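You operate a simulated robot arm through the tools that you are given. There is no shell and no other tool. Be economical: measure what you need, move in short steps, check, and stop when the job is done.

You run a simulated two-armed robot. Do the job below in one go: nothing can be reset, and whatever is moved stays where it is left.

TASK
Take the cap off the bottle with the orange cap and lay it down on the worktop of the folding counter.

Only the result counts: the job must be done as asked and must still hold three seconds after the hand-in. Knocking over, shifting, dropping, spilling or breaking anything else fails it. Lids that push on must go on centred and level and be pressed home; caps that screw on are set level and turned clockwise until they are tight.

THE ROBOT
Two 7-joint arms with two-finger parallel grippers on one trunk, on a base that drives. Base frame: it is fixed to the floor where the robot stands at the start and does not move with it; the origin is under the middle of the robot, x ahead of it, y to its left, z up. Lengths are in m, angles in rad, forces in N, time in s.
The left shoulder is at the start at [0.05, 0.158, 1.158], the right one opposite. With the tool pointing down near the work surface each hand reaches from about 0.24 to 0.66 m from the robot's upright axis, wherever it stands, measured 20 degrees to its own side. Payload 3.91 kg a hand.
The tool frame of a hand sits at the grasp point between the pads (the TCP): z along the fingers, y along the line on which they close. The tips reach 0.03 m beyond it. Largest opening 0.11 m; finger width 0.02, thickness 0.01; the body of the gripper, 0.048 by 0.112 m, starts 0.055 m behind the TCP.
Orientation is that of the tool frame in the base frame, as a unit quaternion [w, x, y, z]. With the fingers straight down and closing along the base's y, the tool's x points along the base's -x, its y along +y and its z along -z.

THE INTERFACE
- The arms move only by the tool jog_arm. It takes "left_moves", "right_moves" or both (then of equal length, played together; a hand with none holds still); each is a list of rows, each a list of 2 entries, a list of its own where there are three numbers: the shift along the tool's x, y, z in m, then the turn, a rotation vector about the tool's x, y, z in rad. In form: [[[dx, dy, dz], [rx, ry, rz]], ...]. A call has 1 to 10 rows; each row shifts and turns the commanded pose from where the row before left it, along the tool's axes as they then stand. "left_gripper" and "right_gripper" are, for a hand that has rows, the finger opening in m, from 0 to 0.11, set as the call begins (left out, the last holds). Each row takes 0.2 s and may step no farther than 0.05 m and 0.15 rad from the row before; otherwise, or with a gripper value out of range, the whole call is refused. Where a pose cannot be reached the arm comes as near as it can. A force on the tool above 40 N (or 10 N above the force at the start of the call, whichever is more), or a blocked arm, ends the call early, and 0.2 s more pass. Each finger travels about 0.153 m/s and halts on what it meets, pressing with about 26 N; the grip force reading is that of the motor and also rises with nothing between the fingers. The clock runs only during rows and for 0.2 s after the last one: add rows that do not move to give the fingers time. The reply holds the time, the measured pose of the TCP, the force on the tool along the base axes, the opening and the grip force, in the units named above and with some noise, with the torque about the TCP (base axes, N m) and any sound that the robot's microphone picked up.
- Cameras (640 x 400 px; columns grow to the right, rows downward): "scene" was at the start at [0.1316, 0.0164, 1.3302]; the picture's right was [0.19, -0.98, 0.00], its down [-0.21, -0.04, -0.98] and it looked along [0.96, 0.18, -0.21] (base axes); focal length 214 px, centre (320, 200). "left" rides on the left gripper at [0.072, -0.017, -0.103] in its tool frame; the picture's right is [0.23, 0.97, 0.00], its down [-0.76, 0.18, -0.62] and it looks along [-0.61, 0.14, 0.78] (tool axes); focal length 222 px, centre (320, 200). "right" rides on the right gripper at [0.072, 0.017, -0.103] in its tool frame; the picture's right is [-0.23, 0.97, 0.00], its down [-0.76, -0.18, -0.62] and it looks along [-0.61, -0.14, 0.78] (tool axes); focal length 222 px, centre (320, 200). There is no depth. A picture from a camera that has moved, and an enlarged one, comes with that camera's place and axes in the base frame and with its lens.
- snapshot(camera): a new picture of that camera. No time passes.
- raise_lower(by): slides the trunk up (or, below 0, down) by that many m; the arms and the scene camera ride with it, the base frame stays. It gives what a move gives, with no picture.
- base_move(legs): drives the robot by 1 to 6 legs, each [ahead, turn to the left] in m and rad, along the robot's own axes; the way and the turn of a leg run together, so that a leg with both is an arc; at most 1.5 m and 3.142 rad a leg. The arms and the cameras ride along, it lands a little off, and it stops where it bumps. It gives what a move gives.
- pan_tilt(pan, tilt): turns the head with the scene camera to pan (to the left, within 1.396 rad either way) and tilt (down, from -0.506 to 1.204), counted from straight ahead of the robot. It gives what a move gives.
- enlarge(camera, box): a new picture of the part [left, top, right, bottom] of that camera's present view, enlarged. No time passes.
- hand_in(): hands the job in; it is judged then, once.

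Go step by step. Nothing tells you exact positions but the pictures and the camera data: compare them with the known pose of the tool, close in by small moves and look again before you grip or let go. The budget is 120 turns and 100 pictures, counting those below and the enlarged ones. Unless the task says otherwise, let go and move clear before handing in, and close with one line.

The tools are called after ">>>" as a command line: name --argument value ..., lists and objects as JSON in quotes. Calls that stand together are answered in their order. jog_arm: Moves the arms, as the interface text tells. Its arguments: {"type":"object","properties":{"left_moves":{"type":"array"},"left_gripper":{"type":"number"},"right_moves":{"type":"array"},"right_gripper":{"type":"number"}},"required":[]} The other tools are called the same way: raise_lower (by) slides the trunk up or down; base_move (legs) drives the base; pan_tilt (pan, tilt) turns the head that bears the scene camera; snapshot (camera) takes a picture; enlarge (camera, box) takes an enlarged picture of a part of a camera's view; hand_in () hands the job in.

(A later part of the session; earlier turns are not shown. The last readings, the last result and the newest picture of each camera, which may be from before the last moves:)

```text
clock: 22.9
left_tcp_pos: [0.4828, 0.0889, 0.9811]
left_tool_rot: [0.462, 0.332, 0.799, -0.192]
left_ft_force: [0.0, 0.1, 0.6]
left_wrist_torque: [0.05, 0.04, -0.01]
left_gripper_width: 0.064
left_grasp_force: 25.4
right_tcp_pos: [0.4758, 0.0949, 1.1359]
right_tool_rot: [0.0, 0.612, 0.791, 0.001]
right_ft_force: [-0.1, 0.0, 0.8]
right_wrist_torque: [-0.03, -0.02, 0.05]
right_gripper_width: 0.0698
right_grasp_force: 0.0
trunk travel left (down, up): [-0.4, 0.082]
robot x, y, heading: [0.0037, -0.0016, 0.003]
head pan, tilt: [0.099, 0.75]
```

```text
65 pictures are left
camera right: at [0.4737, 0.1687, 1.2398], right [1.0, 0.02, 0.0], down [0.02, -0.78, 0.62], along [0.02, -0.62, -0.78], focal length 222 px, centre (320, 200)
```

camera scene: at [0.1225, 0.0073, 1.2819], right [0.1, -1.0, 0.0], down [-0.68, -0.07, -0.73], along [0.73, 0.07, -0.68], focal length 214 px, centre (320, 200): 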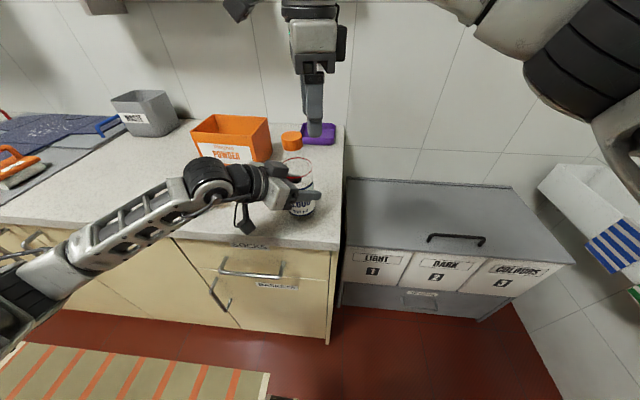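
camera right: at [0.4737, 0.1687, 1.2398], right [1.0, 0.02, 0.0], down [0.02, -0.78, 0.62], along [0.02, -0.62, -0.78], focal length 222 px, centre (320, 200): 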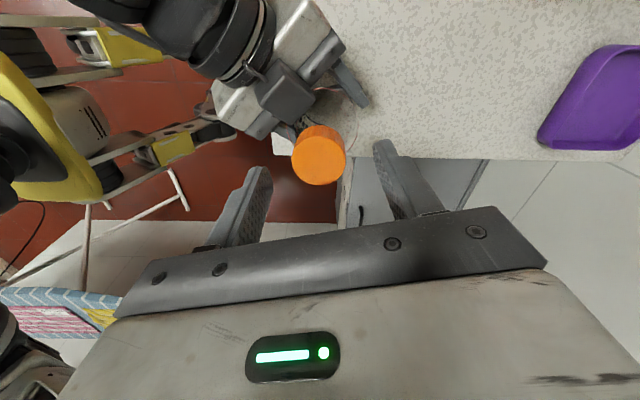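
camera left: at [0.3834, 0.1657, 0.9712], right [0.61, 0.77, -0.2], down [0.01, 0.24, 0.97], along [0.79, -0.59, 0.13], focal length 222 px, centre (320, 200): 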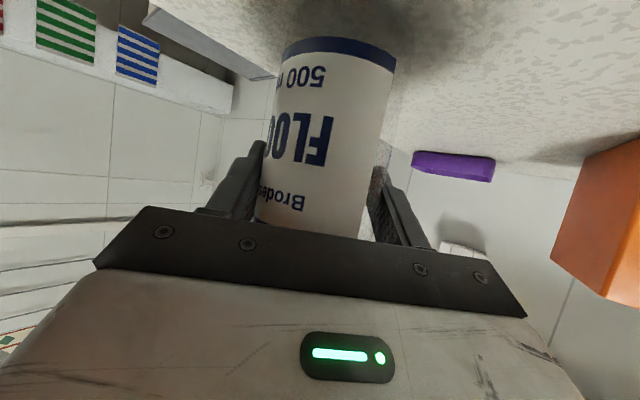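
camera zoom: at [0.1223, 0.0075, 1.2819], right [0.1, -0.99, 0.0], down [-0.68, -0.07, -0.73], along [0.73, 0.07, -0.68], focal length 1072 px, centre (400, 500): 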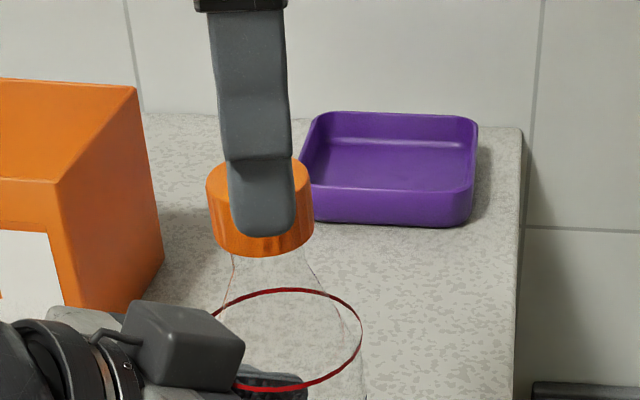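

Aligned. Descend 0.032 m and grip the cap.

>>> jog_arm --right_moves '[[[0, 0, 0.016], [0, 0, 0]], [[0, 0, 0.016], [0, 0, 0]], [[0, 0, 0], [0, 0, 0]]]'

>>> jog_arm --right_moves '[[[0, 0, 0], [0, 0, 0]], [[0, 0, 0], [0, 0, 0]], [[0, 0, 0], [0, 0, 0]]]' --right_gripper 0.01

>>> enlarge --camera "scene" --box '[240, 100, 368, 180]'

```text
clock: 23.7
left_tcp_pos: [0.4838, 0.0899, 0.9816]
left_tool_rot: [0.462, 0.331, 0.8, -0.191]
left_ft_force: [-0.7, 0.2, 0.1]
left_wrist_torque: [0.06, 0.05, 0.01]
left_gripper_width: 0.0641
left_grasp_force: 26.0
right_tcp_pos: [0.4745, 0.0944, 1.1036]
right_tool_rot: [0.0, 0.612, 0.791, 0.001]
right_ft_force: [-0.2, -0.1, -1.3]
right_wrist_torque: [-0.05, 0.01, -0.03]
right_gripper_width: 0.0702
right_grasp_force: 0.1
trunk travel left (down, up): [-0.4, 0.082]
robot x, y, heading: [-0.0008, -0.0013, 0.002]
head pan, tilt: [0.099, 0.75]
```

```text
clock: 24.5
left_tcp_pos: [0.4832, 0.0886, 0.9817]
left_tool_rot: [0.462, 0.332, 0.8, -0.191]
left_ft_force: [-4.1, -0.4, 0.9]
left_wrist_torque: [-0.01, -0.24, -0.01]
left_gripper_width: 0.064
left_grasp_force: 26.5
right_tcp_pos: [0.4742, 0.0941, 1.1041]
right_tool_rot: [0.0, 0.613, 0.79, 0.001]
right_ft_force: [4.9, 0.8, 0.4]
right_wrist_torque: [0.06, -0.32, 0.04]
right_gripper_width: 0.0377
right_grasp_force: 25.9
trunk travel left (down, up): [-0.4, 0.082]
robot x, y, heading: [0.0006, -0.0008, 0.002]
head pan, tilt: [0.099, 0.75]
```

```text
5.00 times, centred on (304, 140) of scene
camera zoom: at [0.1224, 0.0073, 1.2819], right [0.1, -1.0, 0.0], down [-0.68, -0.07, -0.73], along [0.73, 0.07, -0.68], focal length 1072 px, centre (400, 500)
```

zoom: 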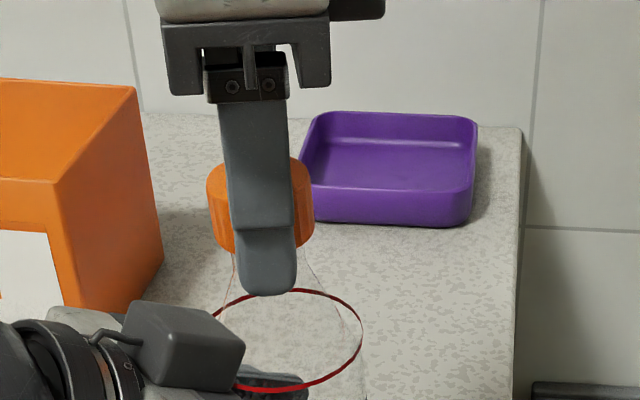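

Gripped. I move the cap about 9 mm back to make the bottle upright again, then begin turning.

>>> jog_arm --right_moves '[[[-0.0034, 0.003, 0], [0, 0, 0]], [[-0.0034, 0.003, 0], [0, 0, 0]], [[0, 0, 0], [0, 0, 0]]]'

>>> enlarge --camera "scene" --box '[240, 100, 368, 180]'

```text
clock: 25.3
left_tcp_pos: [0.4841, 0.0885, 0.982]
left_tool_rot: [0.463, 0.331, 0.8, -0.192]
left_ft_force: [8.1, -7.7, -0.5]
left_wrist_torque: [0.25, 0.68, -0.16]
left_gripper_width: 0.0642
left_grasp_force: 26.5
right_tcp_pos: [0.4814, 0.0909, 1.1046]
right_tool_rot: [-0.001, 0.611, 0.791, 0.002]
right_ft_force: [-7.2, 7.5, 0.7]
right_wrist_torque: [0.69, 0.28, 0.19]
right_gripper_width: 0.0372
right_grasp_force: 26.2
trunk travel left (down, up): [-0.4, 0.082]
robot x, y, heading: [-0.0001, 0.0002, 0.003]
head pan, tilt: [0.099, 0.75]
```

```text
5.00 times, centred on (304, 140) of scene
camera zoom: at [0.1225, 0.0073, 1.2819], right [0.1, -1.0, 0.0], down [-0.68, -0.07, -0.73], along [0.73, 0.07, -0.68], focal length 1072 px, centre (400, 500)
```

zoom: 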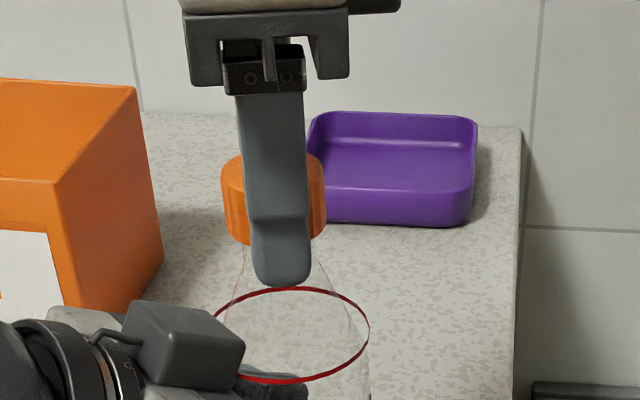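

The bottle is essentially upright again. Now unscrew: 1.2 rad counter-clockwise.

>>> jog_arm --right_moves '[[[0, 0, 0], [0, 0, -0.15]], [[0, 0, 0], [0, 0, -0.15]], [[0, 0, 0], [0, 0, -0.15]], [[0, 0, 0], [0, 0, -0.15]], [[0, 0, 0], [0, 0, -0.15]], [[0, 0, 0], [0, 0, -0.15]], [[0, 0, 0], [0, 0, -0.15]], [[0, 0, 0], [0, 0, -0.15]]]'

>>> enlarge --camera "scene" --box '[240, 100, 368, 180]'

```text
clock: 27.1
left_tcp_pos: [0.4834, 0.0892, 0.9827]
left_tool_rot: [0.463, 0.33, 0.8, -0.191]
left_ft_force: [8.4, -4.3, -3.4]
left_wrist_torque: [0.2, 0.61, -0.01]
left_gripper_width: 0.0636
left_grasp_force: 25.4
right_tcp_pos: [0.4831, 0.0886, 1.1036]
right_tool_rot: [0.0, 0.057, 0.998, 0.001]
right_ft_force: [-8.6, 4.1, 2.3]
right_wrist_torque: [0.29, 0.41, -0.01]
right_gripper_width: 0.0373
right_grasp_force: 25.9
trunk travel left (down, up): [-0.4, 0.082]
robot x, y, heading: [-0.0006, -0.002, -0.001]
head pan, tilt: [0.099, 0.75]
```

```text
5.00 times, centred on (304, 140) of scene
camera zoom: at [0.1225, 0.0073, 1.2819], right [0.1, -1.0, 0.0], down [-0.68, -0.07, -0.73], along [0.73, 0.07, -0.68], focal length 1072 px, centre (400, 500)
```

zoom: 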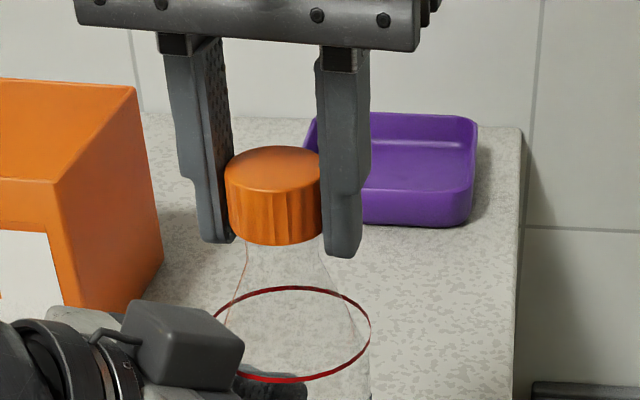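

The cap top has risen about 2 mm. Continue to yaw ≈0.8, staying within reach.

>>> jog_arm --right_moves '[[[0, 0, -0.0002], [0, 0, -0.15]], [[0, 0, -0.0002], [0, 0, -0.15]], [[0, 0, -0.0002], [0, 0, -0.15]], [[0, 0, -0.0002], [0, 0, -0.15]], [[0, 0, -0.0002], [0, 0, -0.15]], [[0, 0, -0.0002], [0, 0, -0.15]]]'

>>> enlarge --camera "scene" --box '[240, 100, 368, 180]'

```text
clock: 28.5
left_tcp_pos: [0.4821, 0.0877, 0.9824]
left_tool_rot: [0.462, 0.33, 0.8, -0.191]
left_ft_force: [1.4, -3.1, -2.1]
left_wrist_torque: [0.0, 0.23, 0.01]
left_gripper_width: 0.0636
left_grasp_force: 25.9
right_tcp_pos: [0.4837, 0.0892, 1.1055]
right_tool_rot: [0.0, -0.382, 0.924, 0.001]
right_ft_force: [-2.0, 3.2, 0.6]
right_wrist_torque: [0.34, 0.03, 0.02]
right_gripper_width: 0.0372
right_grasp_force: 25.7
trunk travel left (down, up): [-0.4, 0.082]
robot x, y, heading: [0.0009, 0.0012, -0.002]
head pan, tilt: [0.099, 0.75]
```

```text
5.00 times, centred on (304, 140) of scene
camera zoom: at [0.1225, 0.0073, 1.2819], right [0.1, -1.0, 0.0], down [-0.68, -0.07, -0.73], along [0.73, 0.07, -0.68], focal length 1072 px, centre (400, 500)
```

zoom: 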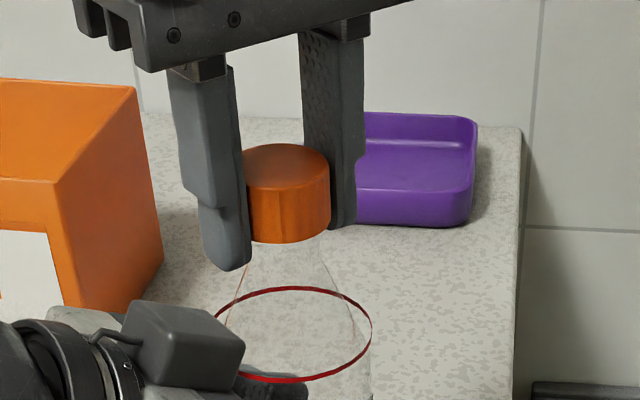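

About 3 rad done in total and the cap keeps rising. I open around the cap, wind back clockwise and regrip.

>>> jog_arm --right_moves '[[[0, 0, 0], [0, 0, 0]], [[0, 0, 0], [0, 0, 0.15]], [[0, 0, 0], [0, 0, 0.15]], [[0, 0, 0], [0, 0, 0.15]], [[0, 0, 0], [0, 0, 0.15]], [[0, 0, 0], [0, 0, 0.15]], [[0, 0, 0], [0, 0, 0.15]], [[0, 0, 0], [0, 0, 0.15]]]' --right_gripper 0.07

>>> jog_arm --right_moves '[[[0, 0, 0], [0, 0, 0.15]], [[0, 0, 0], [0, 0, 0.15]], [[0, 0, 0], [0, 0, 0.15]], [[0, 0, 0], [0, 0, 0.15]], [[0, 0, 0], [0, 0, 0.15]], [[0, 0, 0], [0, 0, 0.15]], [[0, 0, 0], [0, 0, 0.15]]]'

>>> enlarge --camera "scene" --box '[240, 100, 368, 180]'

>>> snapshot --camera "right"

```text
clock: 30.3
left_tcp_pos: [0.4839, 0.0877, 0.9811]
left_tool_rot: [0.462, 0.332, 0.8, -0.192]
left_ft_force: [-0.6, -0.3, 0.6]
left_wrist_torque: [0.0, 0.02, -0.05]
left_gripper_width: 0.0638
left_grasp_force: 26.3
right_tcp_pos: [0.4831, 0.0888, 1.1053]
right_tool_rot: [0.0, 0.135, 0.991, 0.001]
right_ft_force: [0.0, 0.1, 0.4]
right_wrist_torque: [-0.02, 0.01, -0.02]
right_gripper_width: 0.0697
right_grasp_force: 0.0
trunk travel left (down, up): [-0.4, 0.082]
robot x, y, heading: [-0.0001, -0.0009, -0.001]
head pan, tilt: [0.099, 0.75]
```

```text
clock: 31.9
left_tcp_pos: [0.4828, 0.0884, 0.9814]
left_tool_rot: [0.462, 0.331, 0.8, -0.191]
left_ft_force: [0.0, -0.4, 0.1]
left_wrist_torque: [-0.03, 0.02, -0.03]
left_gripper_width: 0.0637
left_grasp_force: 25.9
right_tcp_pos: [0.4824, 0.0909, 1.1042]
right_tool_rot: [-0.002, 0.614, 0.79, 0.001]
right_ft_force: [-0.2, -0.1, -0.5]
right_wrist_torque: [0.0, 0.02, 0.02]
right_gripper_width: 0.0697
right_grasp_force: 0.1
trunk travel left (down, up): [-0.4, 0.082]
robot x, y, heading: [-0.0009, 0.0012, -0.002]
head pan, tilt: [0.099, 0.75]
```

```text
5.00 times, centred on (304, 140) of scene
camera zoom: at [0.1225, 0.0073, 1.2819], right [0.1, -1.0, 0.0], down [-0.68, -0.07, -0.73], along [0.73, 0.07, -0.68], focal length 1072 px, centre (400, 500)
```

zoom: 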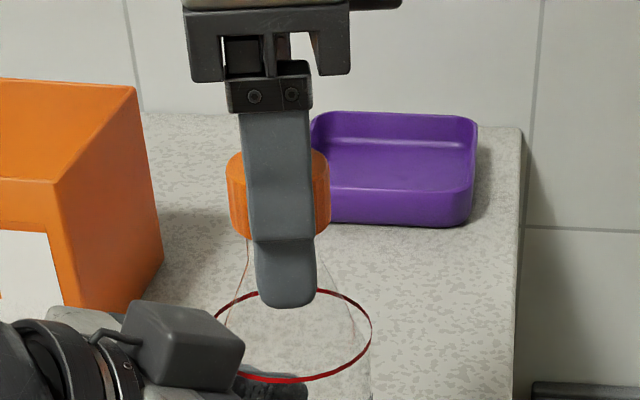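

```text
59 pictures are left
camera right: at [0.4801, 0.1639, 1.2087], right [1.0, 0.02, 0.0], down [0.02, -0.78, 0.62], along [0.01, -0.62, -0.78], focal length 222 px, centre (320, 200)
```

right: 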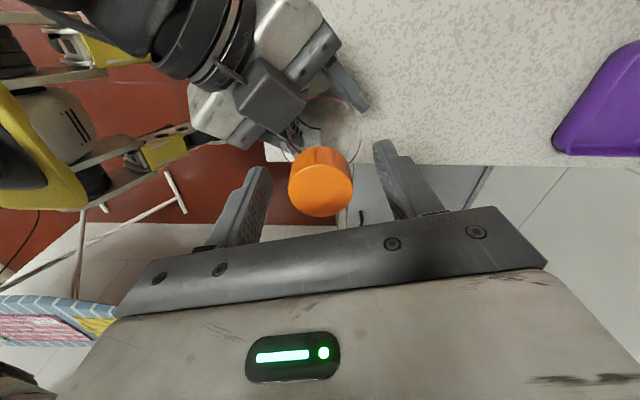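

Cap still on and centred. Regrip 2 mm higher.

>>> jog_arm --right_moves '[[[0, 0, -0.002], [0, 0, 0]], [[0, 0, 0], [0, 0, 0]], [[0, 0, 0], [0, 0, 0]], [[0, 0, 0], [0, 0, 0]]]' --right_gripper 0.01

>>> jog_arm --right_moves '[[[0, 0, -0.0002], [0, 0, -0.15]], [[0, 0, -0.0002], [0, 0, -0.15]], [[0, 0, -0.0002], [0, 0, -0.15]], [[0, 0, -0.0002], [0, 0, -0.15]], [[0, 0, -0.0002], [0, 0, -0.15]], [[0, 0, -0.0002], [0, 0, -0.15]], [[0, 0, -0.0002], [0, 0, -0.15]]]'

>>> enlarge --camera "scene" --box '[240, 100, 368, 180]'

```text
clock: 32.9
left_tcp_pos: [0.4838, 0.0896, 0.9821]
left_tool_rot: [0.462, 0.331, 0.8, -0.19]
left_ft_force: [-1.5, 1.2, 4.0]
left_wrist_torque: [-0.2, -0.1, -0.01]
left_gripper_width: 0.0638
left_grasp_force: 25.4
right_tcp_pos: [0.4821, 0.0896, 1.1076]
right_tool_rot: [-0.001, 0.612, 0.791, 0.0]
right_ft_force: [0.4, -0.8, -4.7]
right_wrist_torque: [-0.07, -0.06, -0.02]
right_gripper_width: 0.0353
right_grasp_force: 26.0
trunk travel left (down, up): [-0.4, 0.082]
robot x, y, heading: [0.0008, -0.0014, 0.001]
head pan, tilt: [0.099, 0.75]
```

```text
clock: 34.5
left_tcp_pos: [0.4834, 0.0898, 0.9814]
left_tool_rot: [0.462, 0.331, 0.8, -0.191]
left_ft_force: [4.3, 1.9, 8.4]
left_wrist_torque: [-0.23, 0.44, 0.02]
left_gripper_width: 0.0638
left_grasp_force: 25.9
right_tcp_pos: [0.4821, 0.0895, 1.1081]
right_tool_rot: [-0.001, 0.132, 0.991, 0.001]
right_ft_force: [-4.4, -2.2, -9.2]
right_wrist_torque: [-0.05, 0.06, -0.01]
right_gripper_width: 0.0354
right_grasp_force: 26.3
trunk travel left (down, up): [-0.4, 0.082]
robot x, y, heading: [-0.0008, 0.0007, 0.0]
head pan, tilt: [0.099, 0.75]
```

```text
5.00 times, centred on (304, 140) of scene
camera zoom: at [0.1225, 0.0073, 1.2819], right [0.1, -1.0, 0.0], down [-0.68, -0.07, -0.73], along [0.73, 0.07, -0.68], focal length 1072 px, centre (400, 500)
```

zoom: 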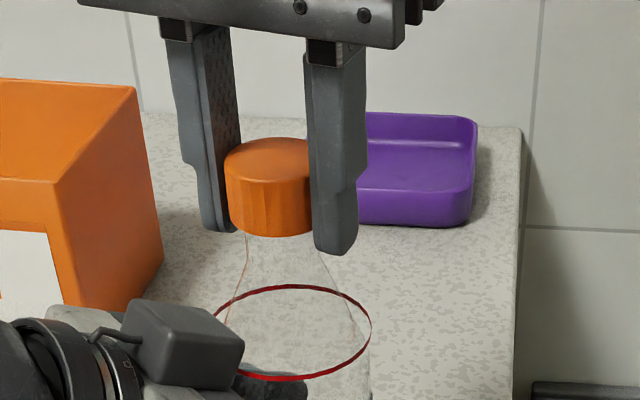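

The cap keeps rising (top another ~2 mm). The pull-up is 9 N, so I turn on without further lifting.

>>> jog_arm --right_moves '[[[0, 0, 0.0005], [0, 0, -0.15]], [[0, 0, 0], [0, 0, -0.15]], [[0, 0, 0], [0, 0, -0.15]], [[0, 0, 0], [0, 0, -0.15]], [[0, 0, 0], [0, 0, -0.15]], [[0, 0, 0], [0, 0, -0.15]], [[0, 0, 0], [0, 0, -0.1]]]'

>>> enlarge --camera "scene" --box '[240, 100, 368, 180]'

```text
clock: 36.1
left_tcp_pos: [0.4839, 0.0884, 0.9809]
left_tool_rot: [0.461, 0.332, 0.8, -0.192]
left_ft_force: [3.6, 2.9, 4.1]
left_wrist_torque: [-0.47, 0.22, 0.0]
left_gripper_width: 0.0639
left_grasp_force: 26.0
right_tcp_pos: [0.483, 0.0891, 1.1083]
right_tool_rot: [0.001, -0.358, 0.934, 0.0]
right_ft_force: [-3.5, -3.5, -4.7]
right_wrist_torque: [-0.03, 0.17, -0.01]
right_gripper_width: 0.0351
right_grasp_force: 26.0
trunk travel left (down, up): [-0.4, 0.082]
robot x, y, heading: [0.0042, -0.0022, 0.002]
head pan, tilt: [0.099, 0.75]
```

```text
5.00 times, centred on (304, 140) of scene
camera zoom: at [0.1225, 0.0073, 1.2819], right [0.1, -1.0, 0.0], down [-0.68, -0.07, -0.73], along [0.73, 0.07, -0.68], focal length 1072 px, centre (400, 500)
```

zoom: 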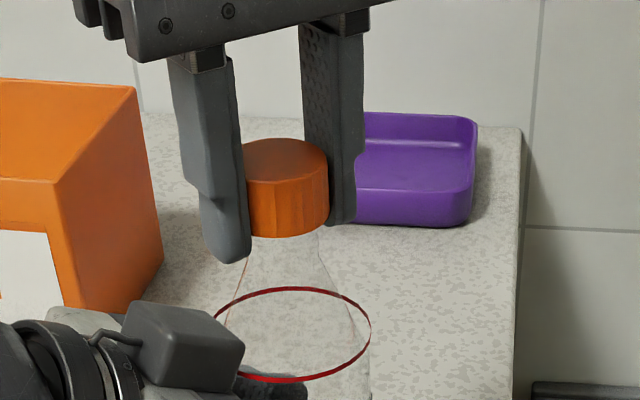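

About 5 rad total. It still tugs a little, so one more rewind and regrip.

>>> jog_arm --right_moves '[[[0, 0, 0], [0, 0, 0]], [[0, 0, 0], [0, 0, 0.15]], [[0, 0, 0], [0, 0, 0.15]], [[0, 0, 0], [0, 0, 0.15]], [[0, 0, 0], [0, 0, 0.15]], [[0, 0, 0], [0, 0, 0.15]], [[0, 0, 0], [0, 0, 0.15]], [[0, 0, 0], [0, 0, 0.15]]]' --right_gripper 0.07

>>> jog_arm --right_moves '[[[0, 0, 0], [0, 0, 0.15]], [[0, 0, 0], [0, 0, 0.15]], [[0, 0, 0], [0, 0, 0.15]], [[0, 0, 0], [0, 0, 0.15]], [[0, 0, 0], [0, 0, 0.15]], [[0, 0, 0], [0, 0, 0.15]], [[0, 0, 0], [0, 0, 0.15]]]'

>>> enlarge --camera "scene" --box '[240, 100, 368, 180]'

>>> enlarge --camera "right" --box '[240, 110, 400, 210]'

```text
clock: 37.9
left_tcp_pos: [0.484, 0.0885, 0.9819]
left_tool_rot: [0.462, 0.332, 0.8, -0.191]
left_ft_force: [0.2, 0.2, -0.9]
left_wrist_torque: [-0.01, 0.02, 0.03]
left_gripper_width: 0.0639
left_grasp_force: 26.1
right_tcp_pos: [0.4808, 0.0891, 1.1078]
right_tool_rot: [0.001, 0.16, 0.987, 0.001]
right_ft_force: [0.3, -0.2, 0.0]
right_wrist_torque: [0.0, 0.0, 0.01]
right_gripper_width: 0.0702
right_grasp_force: 0.1
trunk travel left (down, up): [-0.4, 0.082]
robot x, y, heading: [0.001, 0.0031, 0.0]
head pan, tilt: [0.099, 0.75]
```

```text
clock: 39.5
left_tcp_pos: [0.4846, 0.0894, 0.9808]
left_tool_rot: [0.462, 0.331, 0.8, -0.192]
left_ft_force: [0.5, 0.0, 0.1]
left_wrist_torque: [-0.01, -0.01, 0.0]
left_gripper_width: 0.0637
left_grasp_force: 26.2
right_tcp_pos: [0.483, 0.0901, 1.1064]
right_tool_rot: [0.0, 0.633, 0.774, 0.001]
right_ft_force: [0.1, -0.6, -0.5]
right_wrist_torque: [0.01, 0.0, 0.0]
right_gripper_width: 0.07
right_grasp_force: 0.1
trunk travel left (down, up): [-0.4, 0.082]
robot x, y, heading: [0.0018, -0.0006, -0.002]
head pan, tilt: [0.099, 0.75]
```

```text
5.00 times, centred on (304, 140) of scene
camera zoom: at [0.1225, 0.0073, 1.2819], right [0.1, -1.0, 0.0], down [-0.68, -0.07, -0.73], along [0.73, 0.07, -0.68], focal length 1072 px, centre (400, 500)
```

zoom: 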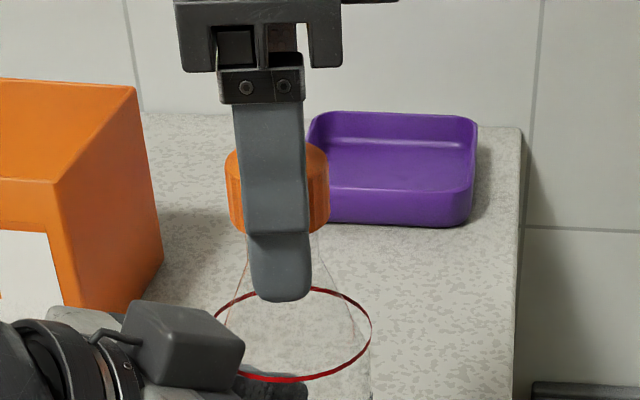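

```text
4.00 times, centred on (320, 160) of right
camera zoom: at [0.4842, 0.1634, 1.2112], right [1.0, -0.03, 0.0], down [-0.02, -0.78, 0.62], along [-0.02, -0.62, -0.78], focal length 888 px, centre (320, 360)
```

zoom: 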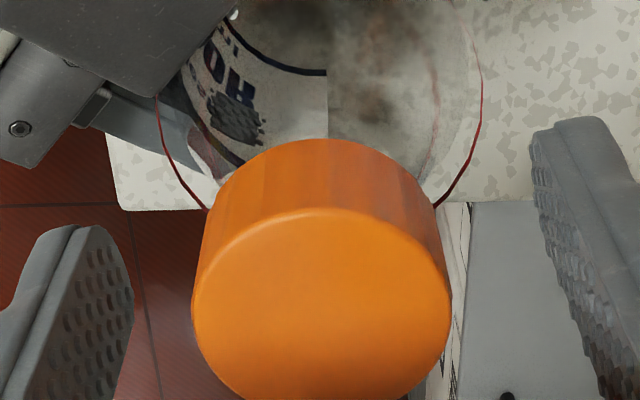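

Well centred. Regrip and turn again.

>>> jog_arm --right_moves '[[[0, 0, -0.001], [0, 0, 0]], [[0, 0, 0], [0, 0, 0]], [[0, 0, 0], [0, 0, 0]], [[0, 0, 0], [0, 0, 0]]]' --right_gripper 0.01

>>> jog_arm --right_moves '[[[0, 0, -0.0001], [0, 0, -0.15]], [[0, 0, -0.0001], [0, 0, -0.15]], [[0, 0, -0.0001], [0, 0, -0.15]], [[0, 0, -0.0001], [0, 0, -0.15]], [[0, 0, -0.0001], [0, 0, -0.15]], [[0, 0, -0.0001], [0, 0, -0.15]], [[0, 0, -0.0001], [0, 0, -0.15]]]'

>>> jog_arm --right_moves '[[[0, 0, -0.0001], [0, 0, -0.15]], [[0, 0, -0.0001], [0, 0, -0.15]], [[0, 0, -0.0001], [0, 0, -0.15]], [[0, 0, -0.0001], [0, 0, -0.15]], [[0, 0, -0.0001], [0, 0, -0.15]], [[0, 0, -0.0001], [0, 0, -0.15]], [[0, 0, -0.0001], [0, 0, -0.1]]]'

>>> enlarge --camera "scene" --box '[240, 100, 368, 180]'

```text
clock: 40.5
left_tcp_pos: [0.4845, 0.0894, 0.9817]
left_tool_rot: [0.462, 0.331, 0.8, -0.192]
left_ft_force: [2.7, 5.2, 1.0]
left_wrist_torque: [-0.52, 0.11, 0.0]
left_gripper_width: 0.0636
left_grasp_force: 26.0
right_tcp_pos: [0.4833, 0.0903, 1.1097]
right_tool_rot: [0.0, 0.632, 0.775, -0.001]
right_ft_force: [-1.4, -5.6, -0.7]
right_wrist_torque: [-0.12, 0.19, 0.01]
right_gripper_width: 0.0367
right_grasp_force: 26.3
trunk travel left (down, up): [-0.4, 0.082]
robot x, y, heading: [-0.0008, -0.0041, -0.002]
head pan, tilt: [0.099, 0.75]
```

```text
clock: 42.1
left_tcp_pos: [0.4819, 0.0894, 0.9811]
left_tool_rot: [0.461, 0.332, 0.8, -0.191]
left_ft_force: [0.3, 0.7, -1.2]
left_wrist_torque: [-0.02, 0.01, -0.02]
left_gripper_width: 0.0638
left_grasp_force: 25.7
right_tcp_pos: [0.4826, 0.0906, 1.1095]
right_tool_rot: [0.001, 0.157, 0.988, 0.002]
right_ft_force: [-0.1, -1.2, 0.3]
right_wrist_torque: [-0.02, 0.05, -0.01]
right_gripper_width: 0.0368
right_grasp_force: 26.1
trunk travel left (down, up): [-0.4, 0.082]
robot x, y, heading: [-0.0021, -0.0031, 0.004]
head pan, tilt: [0.099, 0.75]
```

```text
clock: 43.7
left_tcp_pos: [0.483, 0.0885, 0.9813]
left_tool_rot: [0.461, 0.332, 0.8, -0.192]
left_ft_force: [0.2, -0.4, -0.4]
left_wrist_torque: [0.0, -0.02, 0.0]
left_gripper_width: 0.0636
left_grasp_force: 25.3
right_tcp_pos: [0.4821, 0.0894, 1.1101]
right_tool_rot: [0.001, -0.335, 0.942, 0.001]
right_ft_force: [-0.5, -0.3, -0.3]
right_wrist_torque: [0.01, -0.01, 0.0]
right_gripper_width: 0.0368
right_grasp_force: 25.8
trunk travel left (down, up): [-0.4, 0.082]
robot x, y, heading: [-0.0001, 0.0015, -0.004]
head pan, tilt: [0.099, 0.75]
```

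```text
5.00 times, centred on (304, 140) of scene
camera zoom: at [0.1225, 0.0073, 1.2819], right [0.1, -1.0, 0.0], down [-0.68, -0.07, -0.73], along [0.73, 0.07, -0.68], focal length 1072 px, centre (400, 500)
```

zoom: 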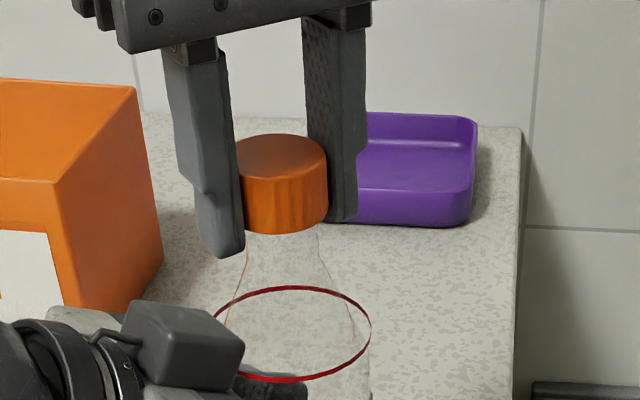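

Forces and torques have dropped to zero: the cap is off its thread. I lift slowly and check.

>>> jog_arm --right_moves '[[[0, 0, -0.004], [0, 0, 0]], [[0, 0, -0.006], [0, 0, 0]], [[0, 0, -0.01], [0, 0, 0]]]'

>>> enlarge --camera "scene" --box '[240, 100, 368, 180]'

```text
clock: 44.5
left_tcp_pos: [0.4827, 0.0891, 0.9805]
left_tool_rot: [0.462, 0.332, 0.8, -0.192]
left_ft_force: [-0.1, 0.5, -0.7]
left_wrist_torque: [0.01, 0.0, 0.01]
left_gripper_width: 0.0639
left_grasp_force: 25.6
right_tcp_pos: [0.481, 0.09, 1.1287]
right_tool_rot: [0.001, -0.334, 0.942, 0.001]
right_ft_force: [0.6, 0.0, -1.0]
right_wrist_torque: [-0.02, 0.0, -0.01]
right_gripper_width: 0.0369
right_grasp_force: 25.9
trunk travel left (down, up): [-0.4, 0.082]
robot x, y, heading: [-0.0023, -0.0016, 0.0]
head pan, tilt: [0.099, 0.75]
```

```text
5.00 times, centred on (304, 140) of scene
camera zoom: at [0.1224, 0.0074, 1.2819], right [0.1, -1.0, 0.0], down [-0.68, -0.07, -0.73], along [0.73, 0.07, -0.68], focal length 1072 px, centre (400, 500)
```

zoom: 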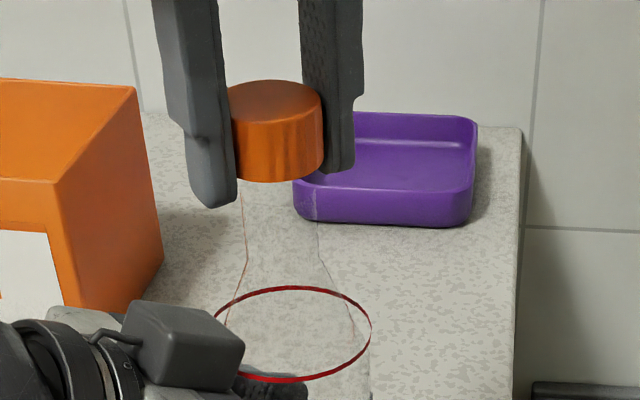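

The cap is off, neck bare, bottle still. I lift the cap away toward the front right, clear of the bottle, and then free the left hand.

>>> jog_arm --right_moves '[[[0, 0, -0.02], [0, 0, 0]], [[0, 0, -0.02], [0, 0, 0]], [[0.026, -0.0025, 0], [0, 0, 0]], [[0.026, -0.0025, 0], [0, 0, 0]], [[0.026, -0.0025, 0], [0, 0, 0]]]'

>>> jog_arm --left_moves '[[[0, 0, 0], [0, 0, 0]], [[0, 0, 0], [0, 0, 0]], [[0, 0, 0], [0, 0, 0]]]' --left_gripper 0.11

>>> snapshot --camera "scene"

>>> snapshot --camera "left"

```text
clock: 45.7
left_tcp_pos: [0.4843, 0.0876, 0.9821]
left_tool_rot: [0.462, 0.332, 0.8, -0.192]
left_ft_force: [0.3, 0.3, -0.3]
left_wrist_torque: [-0.01, 0.0, -0.01]
left_gripper_width: 0.0636
left_grasp_force: 25.7
right_tcp_pos: [0.4245, 0.0356, 1.169]
right_tool_rot: [0.001, -0.334, 0.942, 0.001]
right_ft_force: [0.4, -1.0, 0.6]
right_wrist_torque: [0.0, -0.01, 0.0]
right_gripper_width: 0.0368
right_grasp_force: 26.1
trunk travel left (down, up): [-0.4, 0.082]
robot x, y, heading: [-0.0003, -0.0019, 0.001]
head pan, tilt: [0.099, 0.75]
```

```text
clock: 46.5
left_tcp_pos: [0.484, 0.0886, 0.9819]
left_tool_rot: [0.462, 0.332, 0.8, -0.192]
left_ft_force: [0.5, -0.2, 0.4]
left_wrist_torque: [0.01, 0.02, 0.02]
left_gripper_width: 0.1099
left_grasp_force: 0.0
right_tcp_pos: [0.4241, 0.0356, 1.1688]
right_tool_rot: [0.001, -0.334, 0.943, 0.001]
right_ft_force: [0.5, 0.0, 0.3]
right_wrist_torque: [-0.02, 0.0, 0.02]
right_gripper_width: 0.0368
right_grasp_force: 25.5
trunk travel left (down, up): [-0.4, 0.082]
robot x, y, heading: [0.0005, 0.001, -0.003]
head pan, tilt: [0.099, 0.75]
```

```text
52 pictures are left
camera scene: at [0.1225, 0.0073, 1.2819], right [0.1, -1.0, 0.0], down [-0.68, -0.07, -0.73], along [0.73, 0.07, -0.68], focal length 214 px, centre (320, 200)
```

scene: 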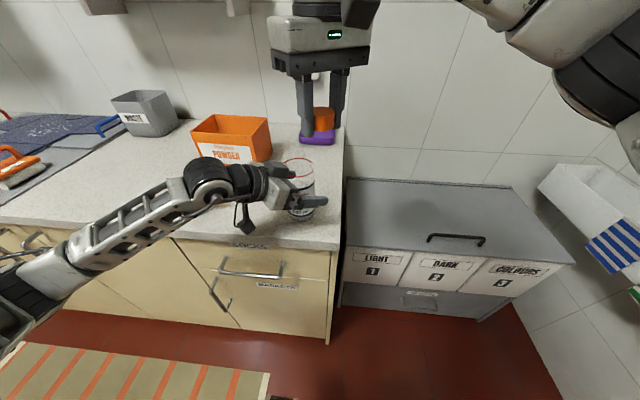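

```text
51 pictures are left
camera left: at [0.3835, 0.1657, 0.9712], right [0.61, 0.77, -0.2], down [0.01, 0.24, 0.97], along [0.79, -0.59, 0.13], focal length 222 px, centre (320, 200)
```

left: 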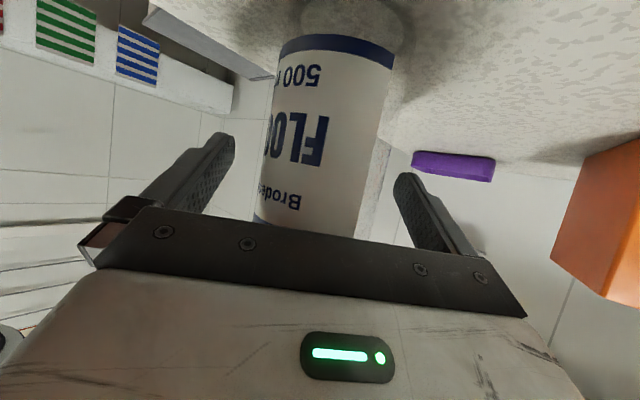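

The bottle stands free on its own. I draw the left hand straight back out.

>>> jog_arm --left_moves '[[[0.0125, 0, -0.0217], [0, 0, 0]], [[0.0175, 0, -0.0303], [0, 0, 0]], [[0.0175, 0, -0.0303], [0, 0, 0]], [[0.0175, 0, -0.0303], [0, 0, 0]], [[-0.03, 0, -0.0173], [0, 0, 0]]]'

>>> snapshot --camera "scene"

>>> snapshot --camera "right"

>>> snapshot --camera "left"

```text
clock: 47.7
left_tcp_pos: [0.3899, 0.1789, 1.0196]
left_tool_rot: [0.461, 0.332, 0.8, -0.192]
left_ft_force: [-0.3, -0.5, -0.5]
left_wrist_torque: [0.02, 0.02, -0.01]
left_gripper_width: 0.1099
left_grasp_force: 0.0
right_tcp_pos: [0.4241, 0.0361, 1.1685]
right_tool_rot: [0.001, -0.333, 0.943, 0.0]
right_ft_force: [-0.2, 0.6, 0.2]
right_wrist_torque: [0.01, -0.02, 0.04]
right_gripper_width: 0.037
right_grasp_force: 25.9
trunk travel left (down, up): [-0.4, 0.082]
robot x, y, heading: [0.0013, 0.002, -0.002]
head pan, tilt: [0.099, 0.75]
```

```text
50 pictures are left
camera scene: at [0.1225, 0.0071, 1.2819], right [0.1, -1.0, 0.0], down [-0.68, -0.07, -0.73], along [0.73, 0.07, -0.68], focal length 214 px, centre (320, 200)
```

scene: 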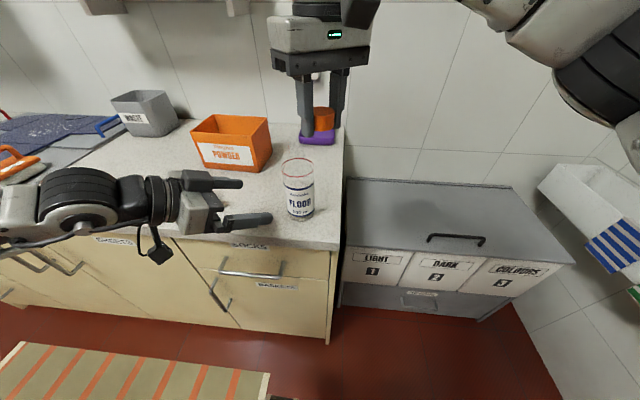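

```text
49 pictures are left
camera right: at [0.3576, 0.0031, 1.2719], right [-0.44, 0.9, 0.0], down [0.7, 0.34, 0.62], along [0.56, 0.27, -0.78], focal length 222 px, centre (320, 200)
```

right: 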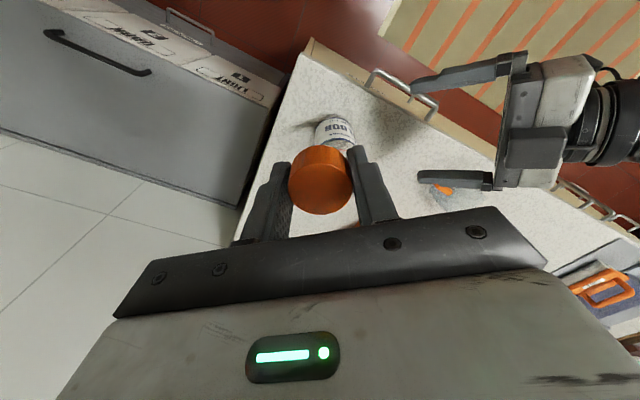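

```text
48 pictures are left
camera left: at [0.29, 0.2552, 1.0092], right [0.61, 0.77, -0.2], down [0.01, 0.24, 0.97], along [0.79, -0.59, 0.13], focal length 222 px, centre (320, 200)
```

left: 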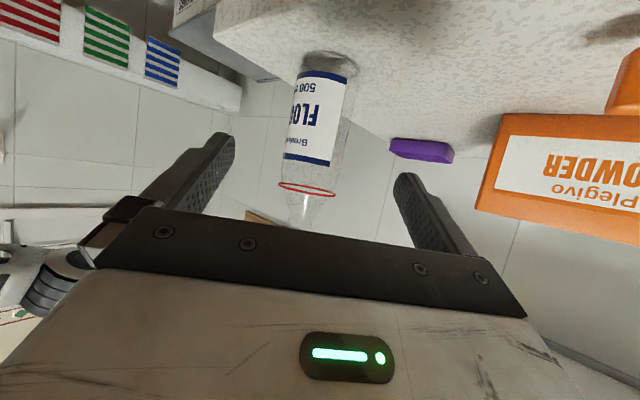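

The bottle stands upright at about (0.483, 0.087) and the left hand is out. Free worktop at the front right corner (front edge x≈0.385, side edge y≈−0.005): I'll set the cap near (0.42, 0.032). I back the left hand off more and lower the cap.

>>> jog_arm --left_moves '[[[-0.02, 0, -0.03], [0, 0, 0]], [[-0.02, 0, -0.03], [0, 0, 0]], [[0, 0, 0], [0, 0, 0]]]'

>>> jog_arm --right_moves '[[[0.0056, 0, 0.03], [0, 0, 0]], [[0, 0, 0.045], [0, 0, 0]], [[0, 0, 0.045], [0, 0, 0]], [[0, 0, 0.045], [0, 0, 0]], [[0, 0, 0.035], [0, 0, 0]]]'

>>> snapshot --camera "scene"

>>> enlarge --camera "scene" --box '[240, 160, 400, 260]'

```text
clock: 48.5
left_tcp_pos: [0.3707, 0.1995, 1.0832]
left_tool_rot: [0.462, 0.332, 0.8, -0.191]
left_ft_force: [-0.4, 0.0, -0.8]
left_wrist_torque: [0.01, -0.05, 0.02]
left_gripper_width: 0.1098
left_grasp_force: 0.2
right_tcp_pos: [0.4254, 0.0363, 1.1686]
right_tool_rot: [0.0, -0.335, 0.942, 0.001]
right_ft_force: [-0.6, 0.3, 0.4]
right_wrist_torque: [0.0, 0.02, -0.03]
right_gripper_width: 0.0366
right_grasp_force: 26.6
trunk travel left (down, up): [-0.4, 0.082]
robot x, y, heading: [-0.0013, -0.001, -0.005]
head pan, tilt: [0.099, 0.75]
```

```text
clock: 49.7
left_tcp_pos: [0.3691, 0.1997, 1.0825]
left_tool_rot: [0.463, 0.331, 0.8, -0.191]
left_ft_force: [-0.8, -0.2, 0.6]
left_wrist_torque: [-0.02, -0.04, 0.02]
left_gripper_width: 0.1099
left_grasp_force: 0.0
right_tcp_pos: [0.4242, 0.0341, 0.9698]
right_tool_rot: [0.001, -0.334, 0.943, 0.001]
right_ft_force: [0.6, 0.6, -0.9]
right_wrist_torque: [-0.04, -0.01, -0.01]
right_gripper_width: 0.0364
right_grasp_force: 26.1
trunk travel left (down, up): [-0.4, 0.082]
robot x, y, heading: [0.0009, -0.0012, -0.002]
head pan, tilt: [0.099, 0.75]
```

```text
47 pictures are left
camera scene: at [0.1226, 0.0073, 1.2819], right [0.1, -1.0, 0.0], down [-0.68, -0.07, -0.73], along [0.73, 0.07, -0.68], focal length 214 px, centre (320, 200)
```

scene: 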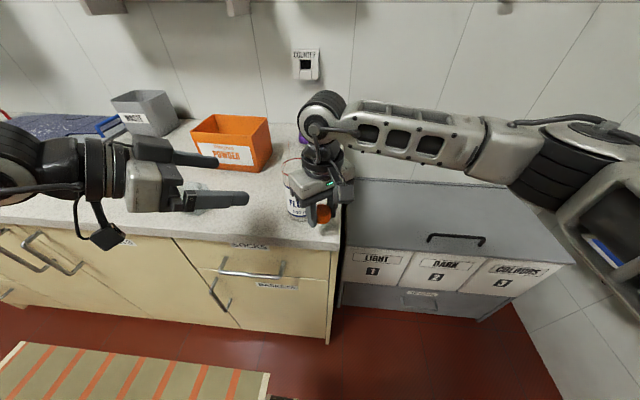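

```text
4.00 times, centred on (320, 210) of scene
camera zoom: at [0.1226, 0.0073, 1.2819], right [0.1, -1.0, 0.0], down [-0.68, -0.07, -0.73], along [0.73, 0.07, -0.68], focal length 858 px, centre (320, 160)
```

zoom: 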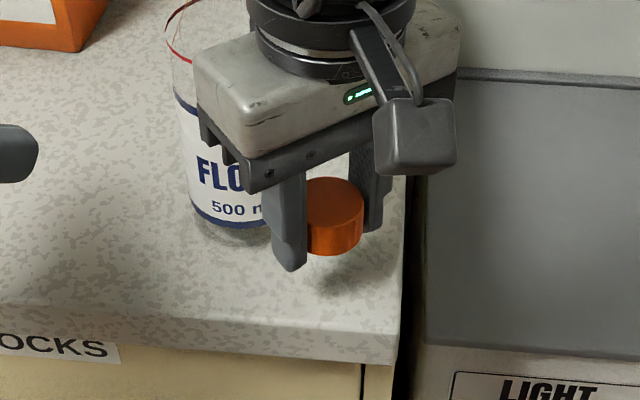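

Position looks good over free worktop. I lower to just above contact, then feel for the surface.

>>> jog_arm --right_moves '[[[0, 0, 0.015], [0, 0, 0]], [[0, 0, 0.015], [0, 0, 0]], [[0, 0, 0], [0, 0, 0]]]'

>>> enlarge --camera "scene" --box '[270, 190, 366, 250]'

>>> snapshot --camera "right"

>>> snapshot --camera "left"

```text
clock: 50.5
left_tcp_pos: [0.3705, 0.1984, 1.0831]
left_tool_rot: [0.462, 0.332, 0.799, -0.192]
left_ft_force: [0.4, -1.2, -0.7]
left_wrist_torque: [-0.02, 0.0, -0.04]
left_gripper_width: 0.11
left_grasp_force: 0.0
right_tcp_pos: [0.4252, 0.0333, 0.9413]
right_tool_rot: [0.0, -0.334, 0.942, 0.001]
right_ft_force: [-0.7, 1.3, 0.5]
right_wrist_torque: [0.03, 0.0, -0.02]
right_gripper_width: 0.0366
right_grasp_force: 25.9
trunk travel left (down, up): [-0.4, 0.082]
robot x, y, heading: [0.0013, 0.0032, -0.002]
head pan, tilt: [0.099, 0.75]
```

```text
6.67 times, centred on (318, 220) of scene
camera zoom: at [0.1224, 0.0073, 1.2819], right [0.1, -1.0, 0.0], down [-0.68, -0.07, -0.73], along [0.73, 0.07, -0.68], focal length 1430 px, centre (333, 67)
```

zoom: 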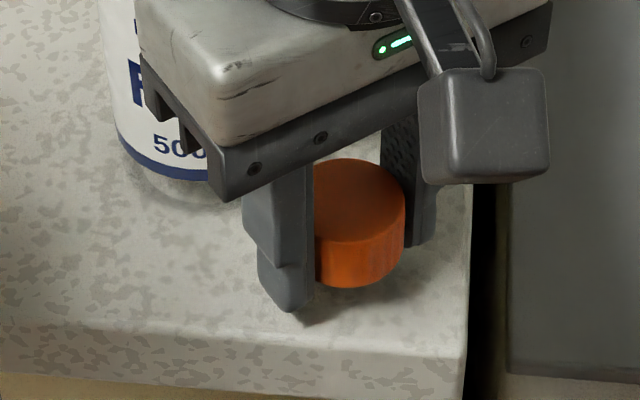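

```text
44 pictures are left
camera right: at [0.3564, 0.0007, 1.045], right [-0.44, 0.9, 0.0], down [0.7, 0.34, 0.62], along [0.56, 0.27, -0.78], focal length 222 px, centre (320, 200)
```

right: 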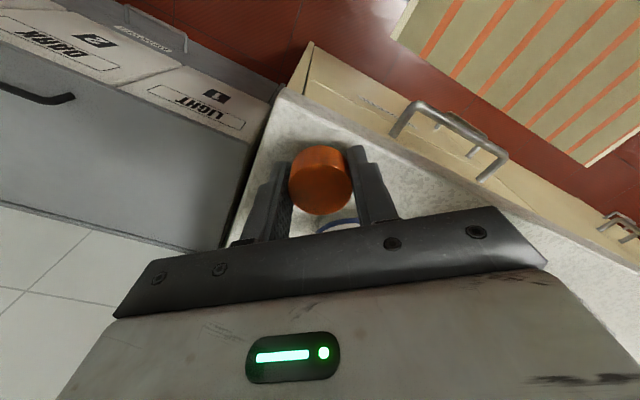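

```text
43 pictures are left
camera left: at [0.2699, 0.2759, 1.0722], right [0.61, 0.77, -0.2], down [0.01, 0.24, 0.97], along [0.79, -0.59, 0.13], focal length 222 px, centre (320, 200)
```

left: 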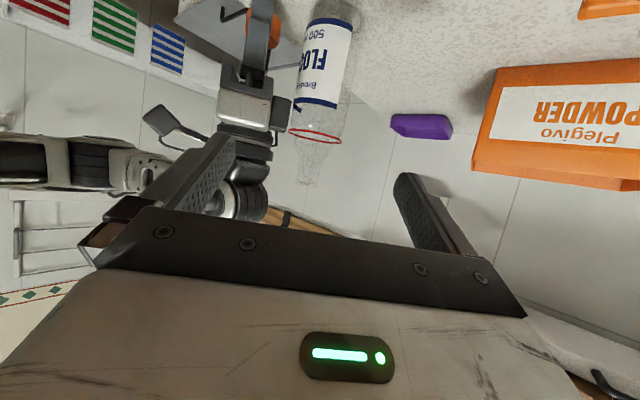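

Nearly at the surface. I step down 2 mm at a time.

>>> jog_arm --right_moves '[[[0, 0, 0.002], [0, 0, 0]], [[0, 0, 0.002], [0, 0, 0]], [[0, 0, 0.002], [0, 0, 0]], [[0, 0, 0.002], [0, 0, 0]]]'

>>> enlarge --camera "scene" --box '[270, 190, 366, 250]'

>>> enlarge --camera "left" --box '[220, 0, 316, 60]'

```text
clock: 51.5
left_tcp_pos: [0.3689, 0.1984, 1.0826]
left_tool_rot: [0.461, 0.332, 0.8, -0.192]
left_ft_force: [-0.4, -0.7, -0.4]
left_wrist_torque: [0.02, -0.02, 0.01]
left_gripper_width: 0.1099
left_grasp_force: 0.0
right_tcp_pos: [0.4224, 0.0319, 0.9322]
right_tool_rot: [0.0, -0.334, 0.943, 0.001]
right_ft_force: [-0.4, 0.2, 0.5]
right_wrist_torque: [-0.02, 0.03, 0.01]
right_gripper_width: 0.0363
right_grasp_force: 26.0
trunk travel left (down, up): [-0.4, 0.082]
robot x, y, heading: [0.0016, 0.0048, 0.003]
head pan, tilt: [0.099, 0.75]
```

```text
6.67 times, centred on (318, 220) of scene
camera zoom: at [0.1225, 0.0073, 1.2819], right [0.1, -1.0, 0.0], down [-0.68, -0.07, -0.73], along [0.73, 0.07, -0.68], focal length 1430 px, centre (333, 67)
```

zoom: 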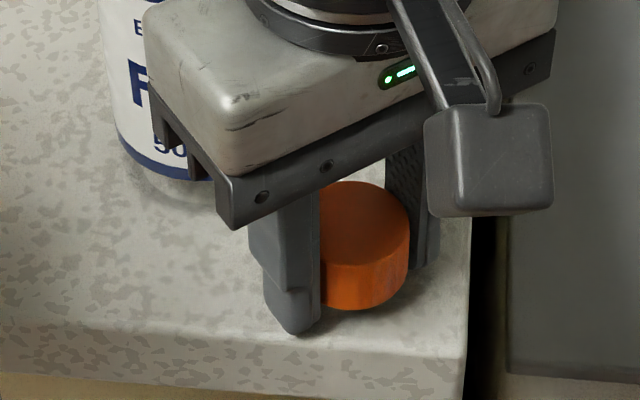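

```text
6.67 times, centred on (268, 30) of left
camera zoom: at [0.2699, 0.2759, 1.0722], right [0.61, 0.77, -0.2], down [0.01, 0.24, 0.97], along [0.79, -0.59, 0.13], focal length 1481 px, centre (667, 1333)
```

zoom: 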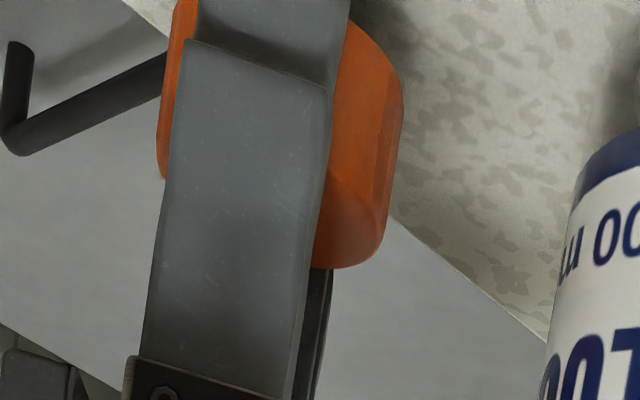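

Still a few millimetres of gap. I keep stepping down gently.

>>> jog_arm --right_moves '[[[0, 0, 0.0015], [0, 0, 0]], [[0, 0, 0.0015], [0, 0, 0]]]'

>>> jog_arm --right_moves '[[[0, 0, 0.0015], [0, 0, 0]], [[0, 0, 0.0015], [0, 0, 0]]]'

>>> enlarge --camera "scene" --box '[270, 190, 366, 250]'

```text
clock: 52.1
left_tcp_pos: [0.3693, 0.199, 1.0828]
left_tool_rot: [0.463, 0.332, 0.8, -0.191]
left_ft_force: [0.4, 0.9, 0.7]
left_wrist_torque: [-0.01, 0.02, 0.0]
left_gripper_width: 0.1101
left_grasp_force: 0.0
right_tcp_pos: [0.4218, 0.0319, 0.9302]
right_tool_rot: [0.001, -0.334, 0.943, 0.001]
right_ft_force: [-1.2, -2.2, 4.0]
right_wrist_torque: [-0.15, 0.01, -0.04]
right_gripper_width: 0.0363
right_grasp_force: 25.6
trunk travel left (down, up): [-0.4, 0.082]
robot x, y, heading: [0.0014, -0.005, -0.0]
head pan, tilt: [0.099, 0.75]
```

```text
clock: 52.7
left_tcp_pos: [0.3668, 0.1984, 1.0857]
left_tool_rot: [0.463, 0.331, 0.8, -0.19]
left_ft_force: [-0.2, 0.4, -0.1]
left_wrist_torque: [0.03, 0.01, -0.02]
left_gripper_width: 0.1097
left_grasp_force: 0.0
right_tcp_pos: [0.4221, 0.031, 0.9289]
right_tool_rot: [0.004, -0.334, 0.942, 0.002]
right_ft_force: [0.0, -7.7, 33.0]
right_wrist_torque: [-0.25, 0.41, 0.14]
right_gripper_width: 0.0366
right_grasp_force: 25.8
trunk travel left (down, up): [-0.4, 0.082]
robot x, y, heading: [0.0023, 0.0009, -0.003]
head pan, tilt: [0.099, 0.75]
```

```text
6.67 times, centred on (318, 220) of scene
camera zoom: at [0.1202, 0.0063, 1.2827], right [0.1, -1.0, 0.0], down [-0.68, -0.07, -0.73], along [0.73, 0.07, -0.68], focal length 1430 px, centre (333, 67)
```

zoom: 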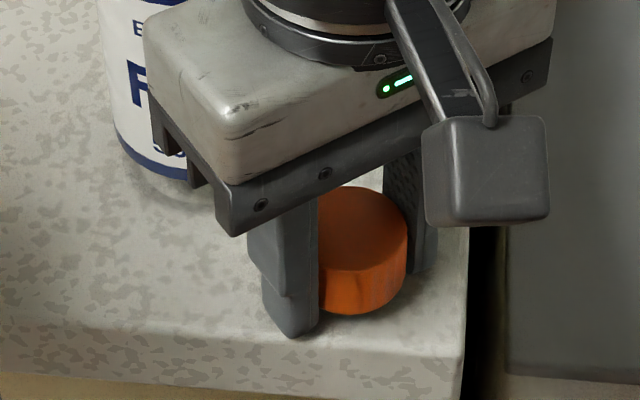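

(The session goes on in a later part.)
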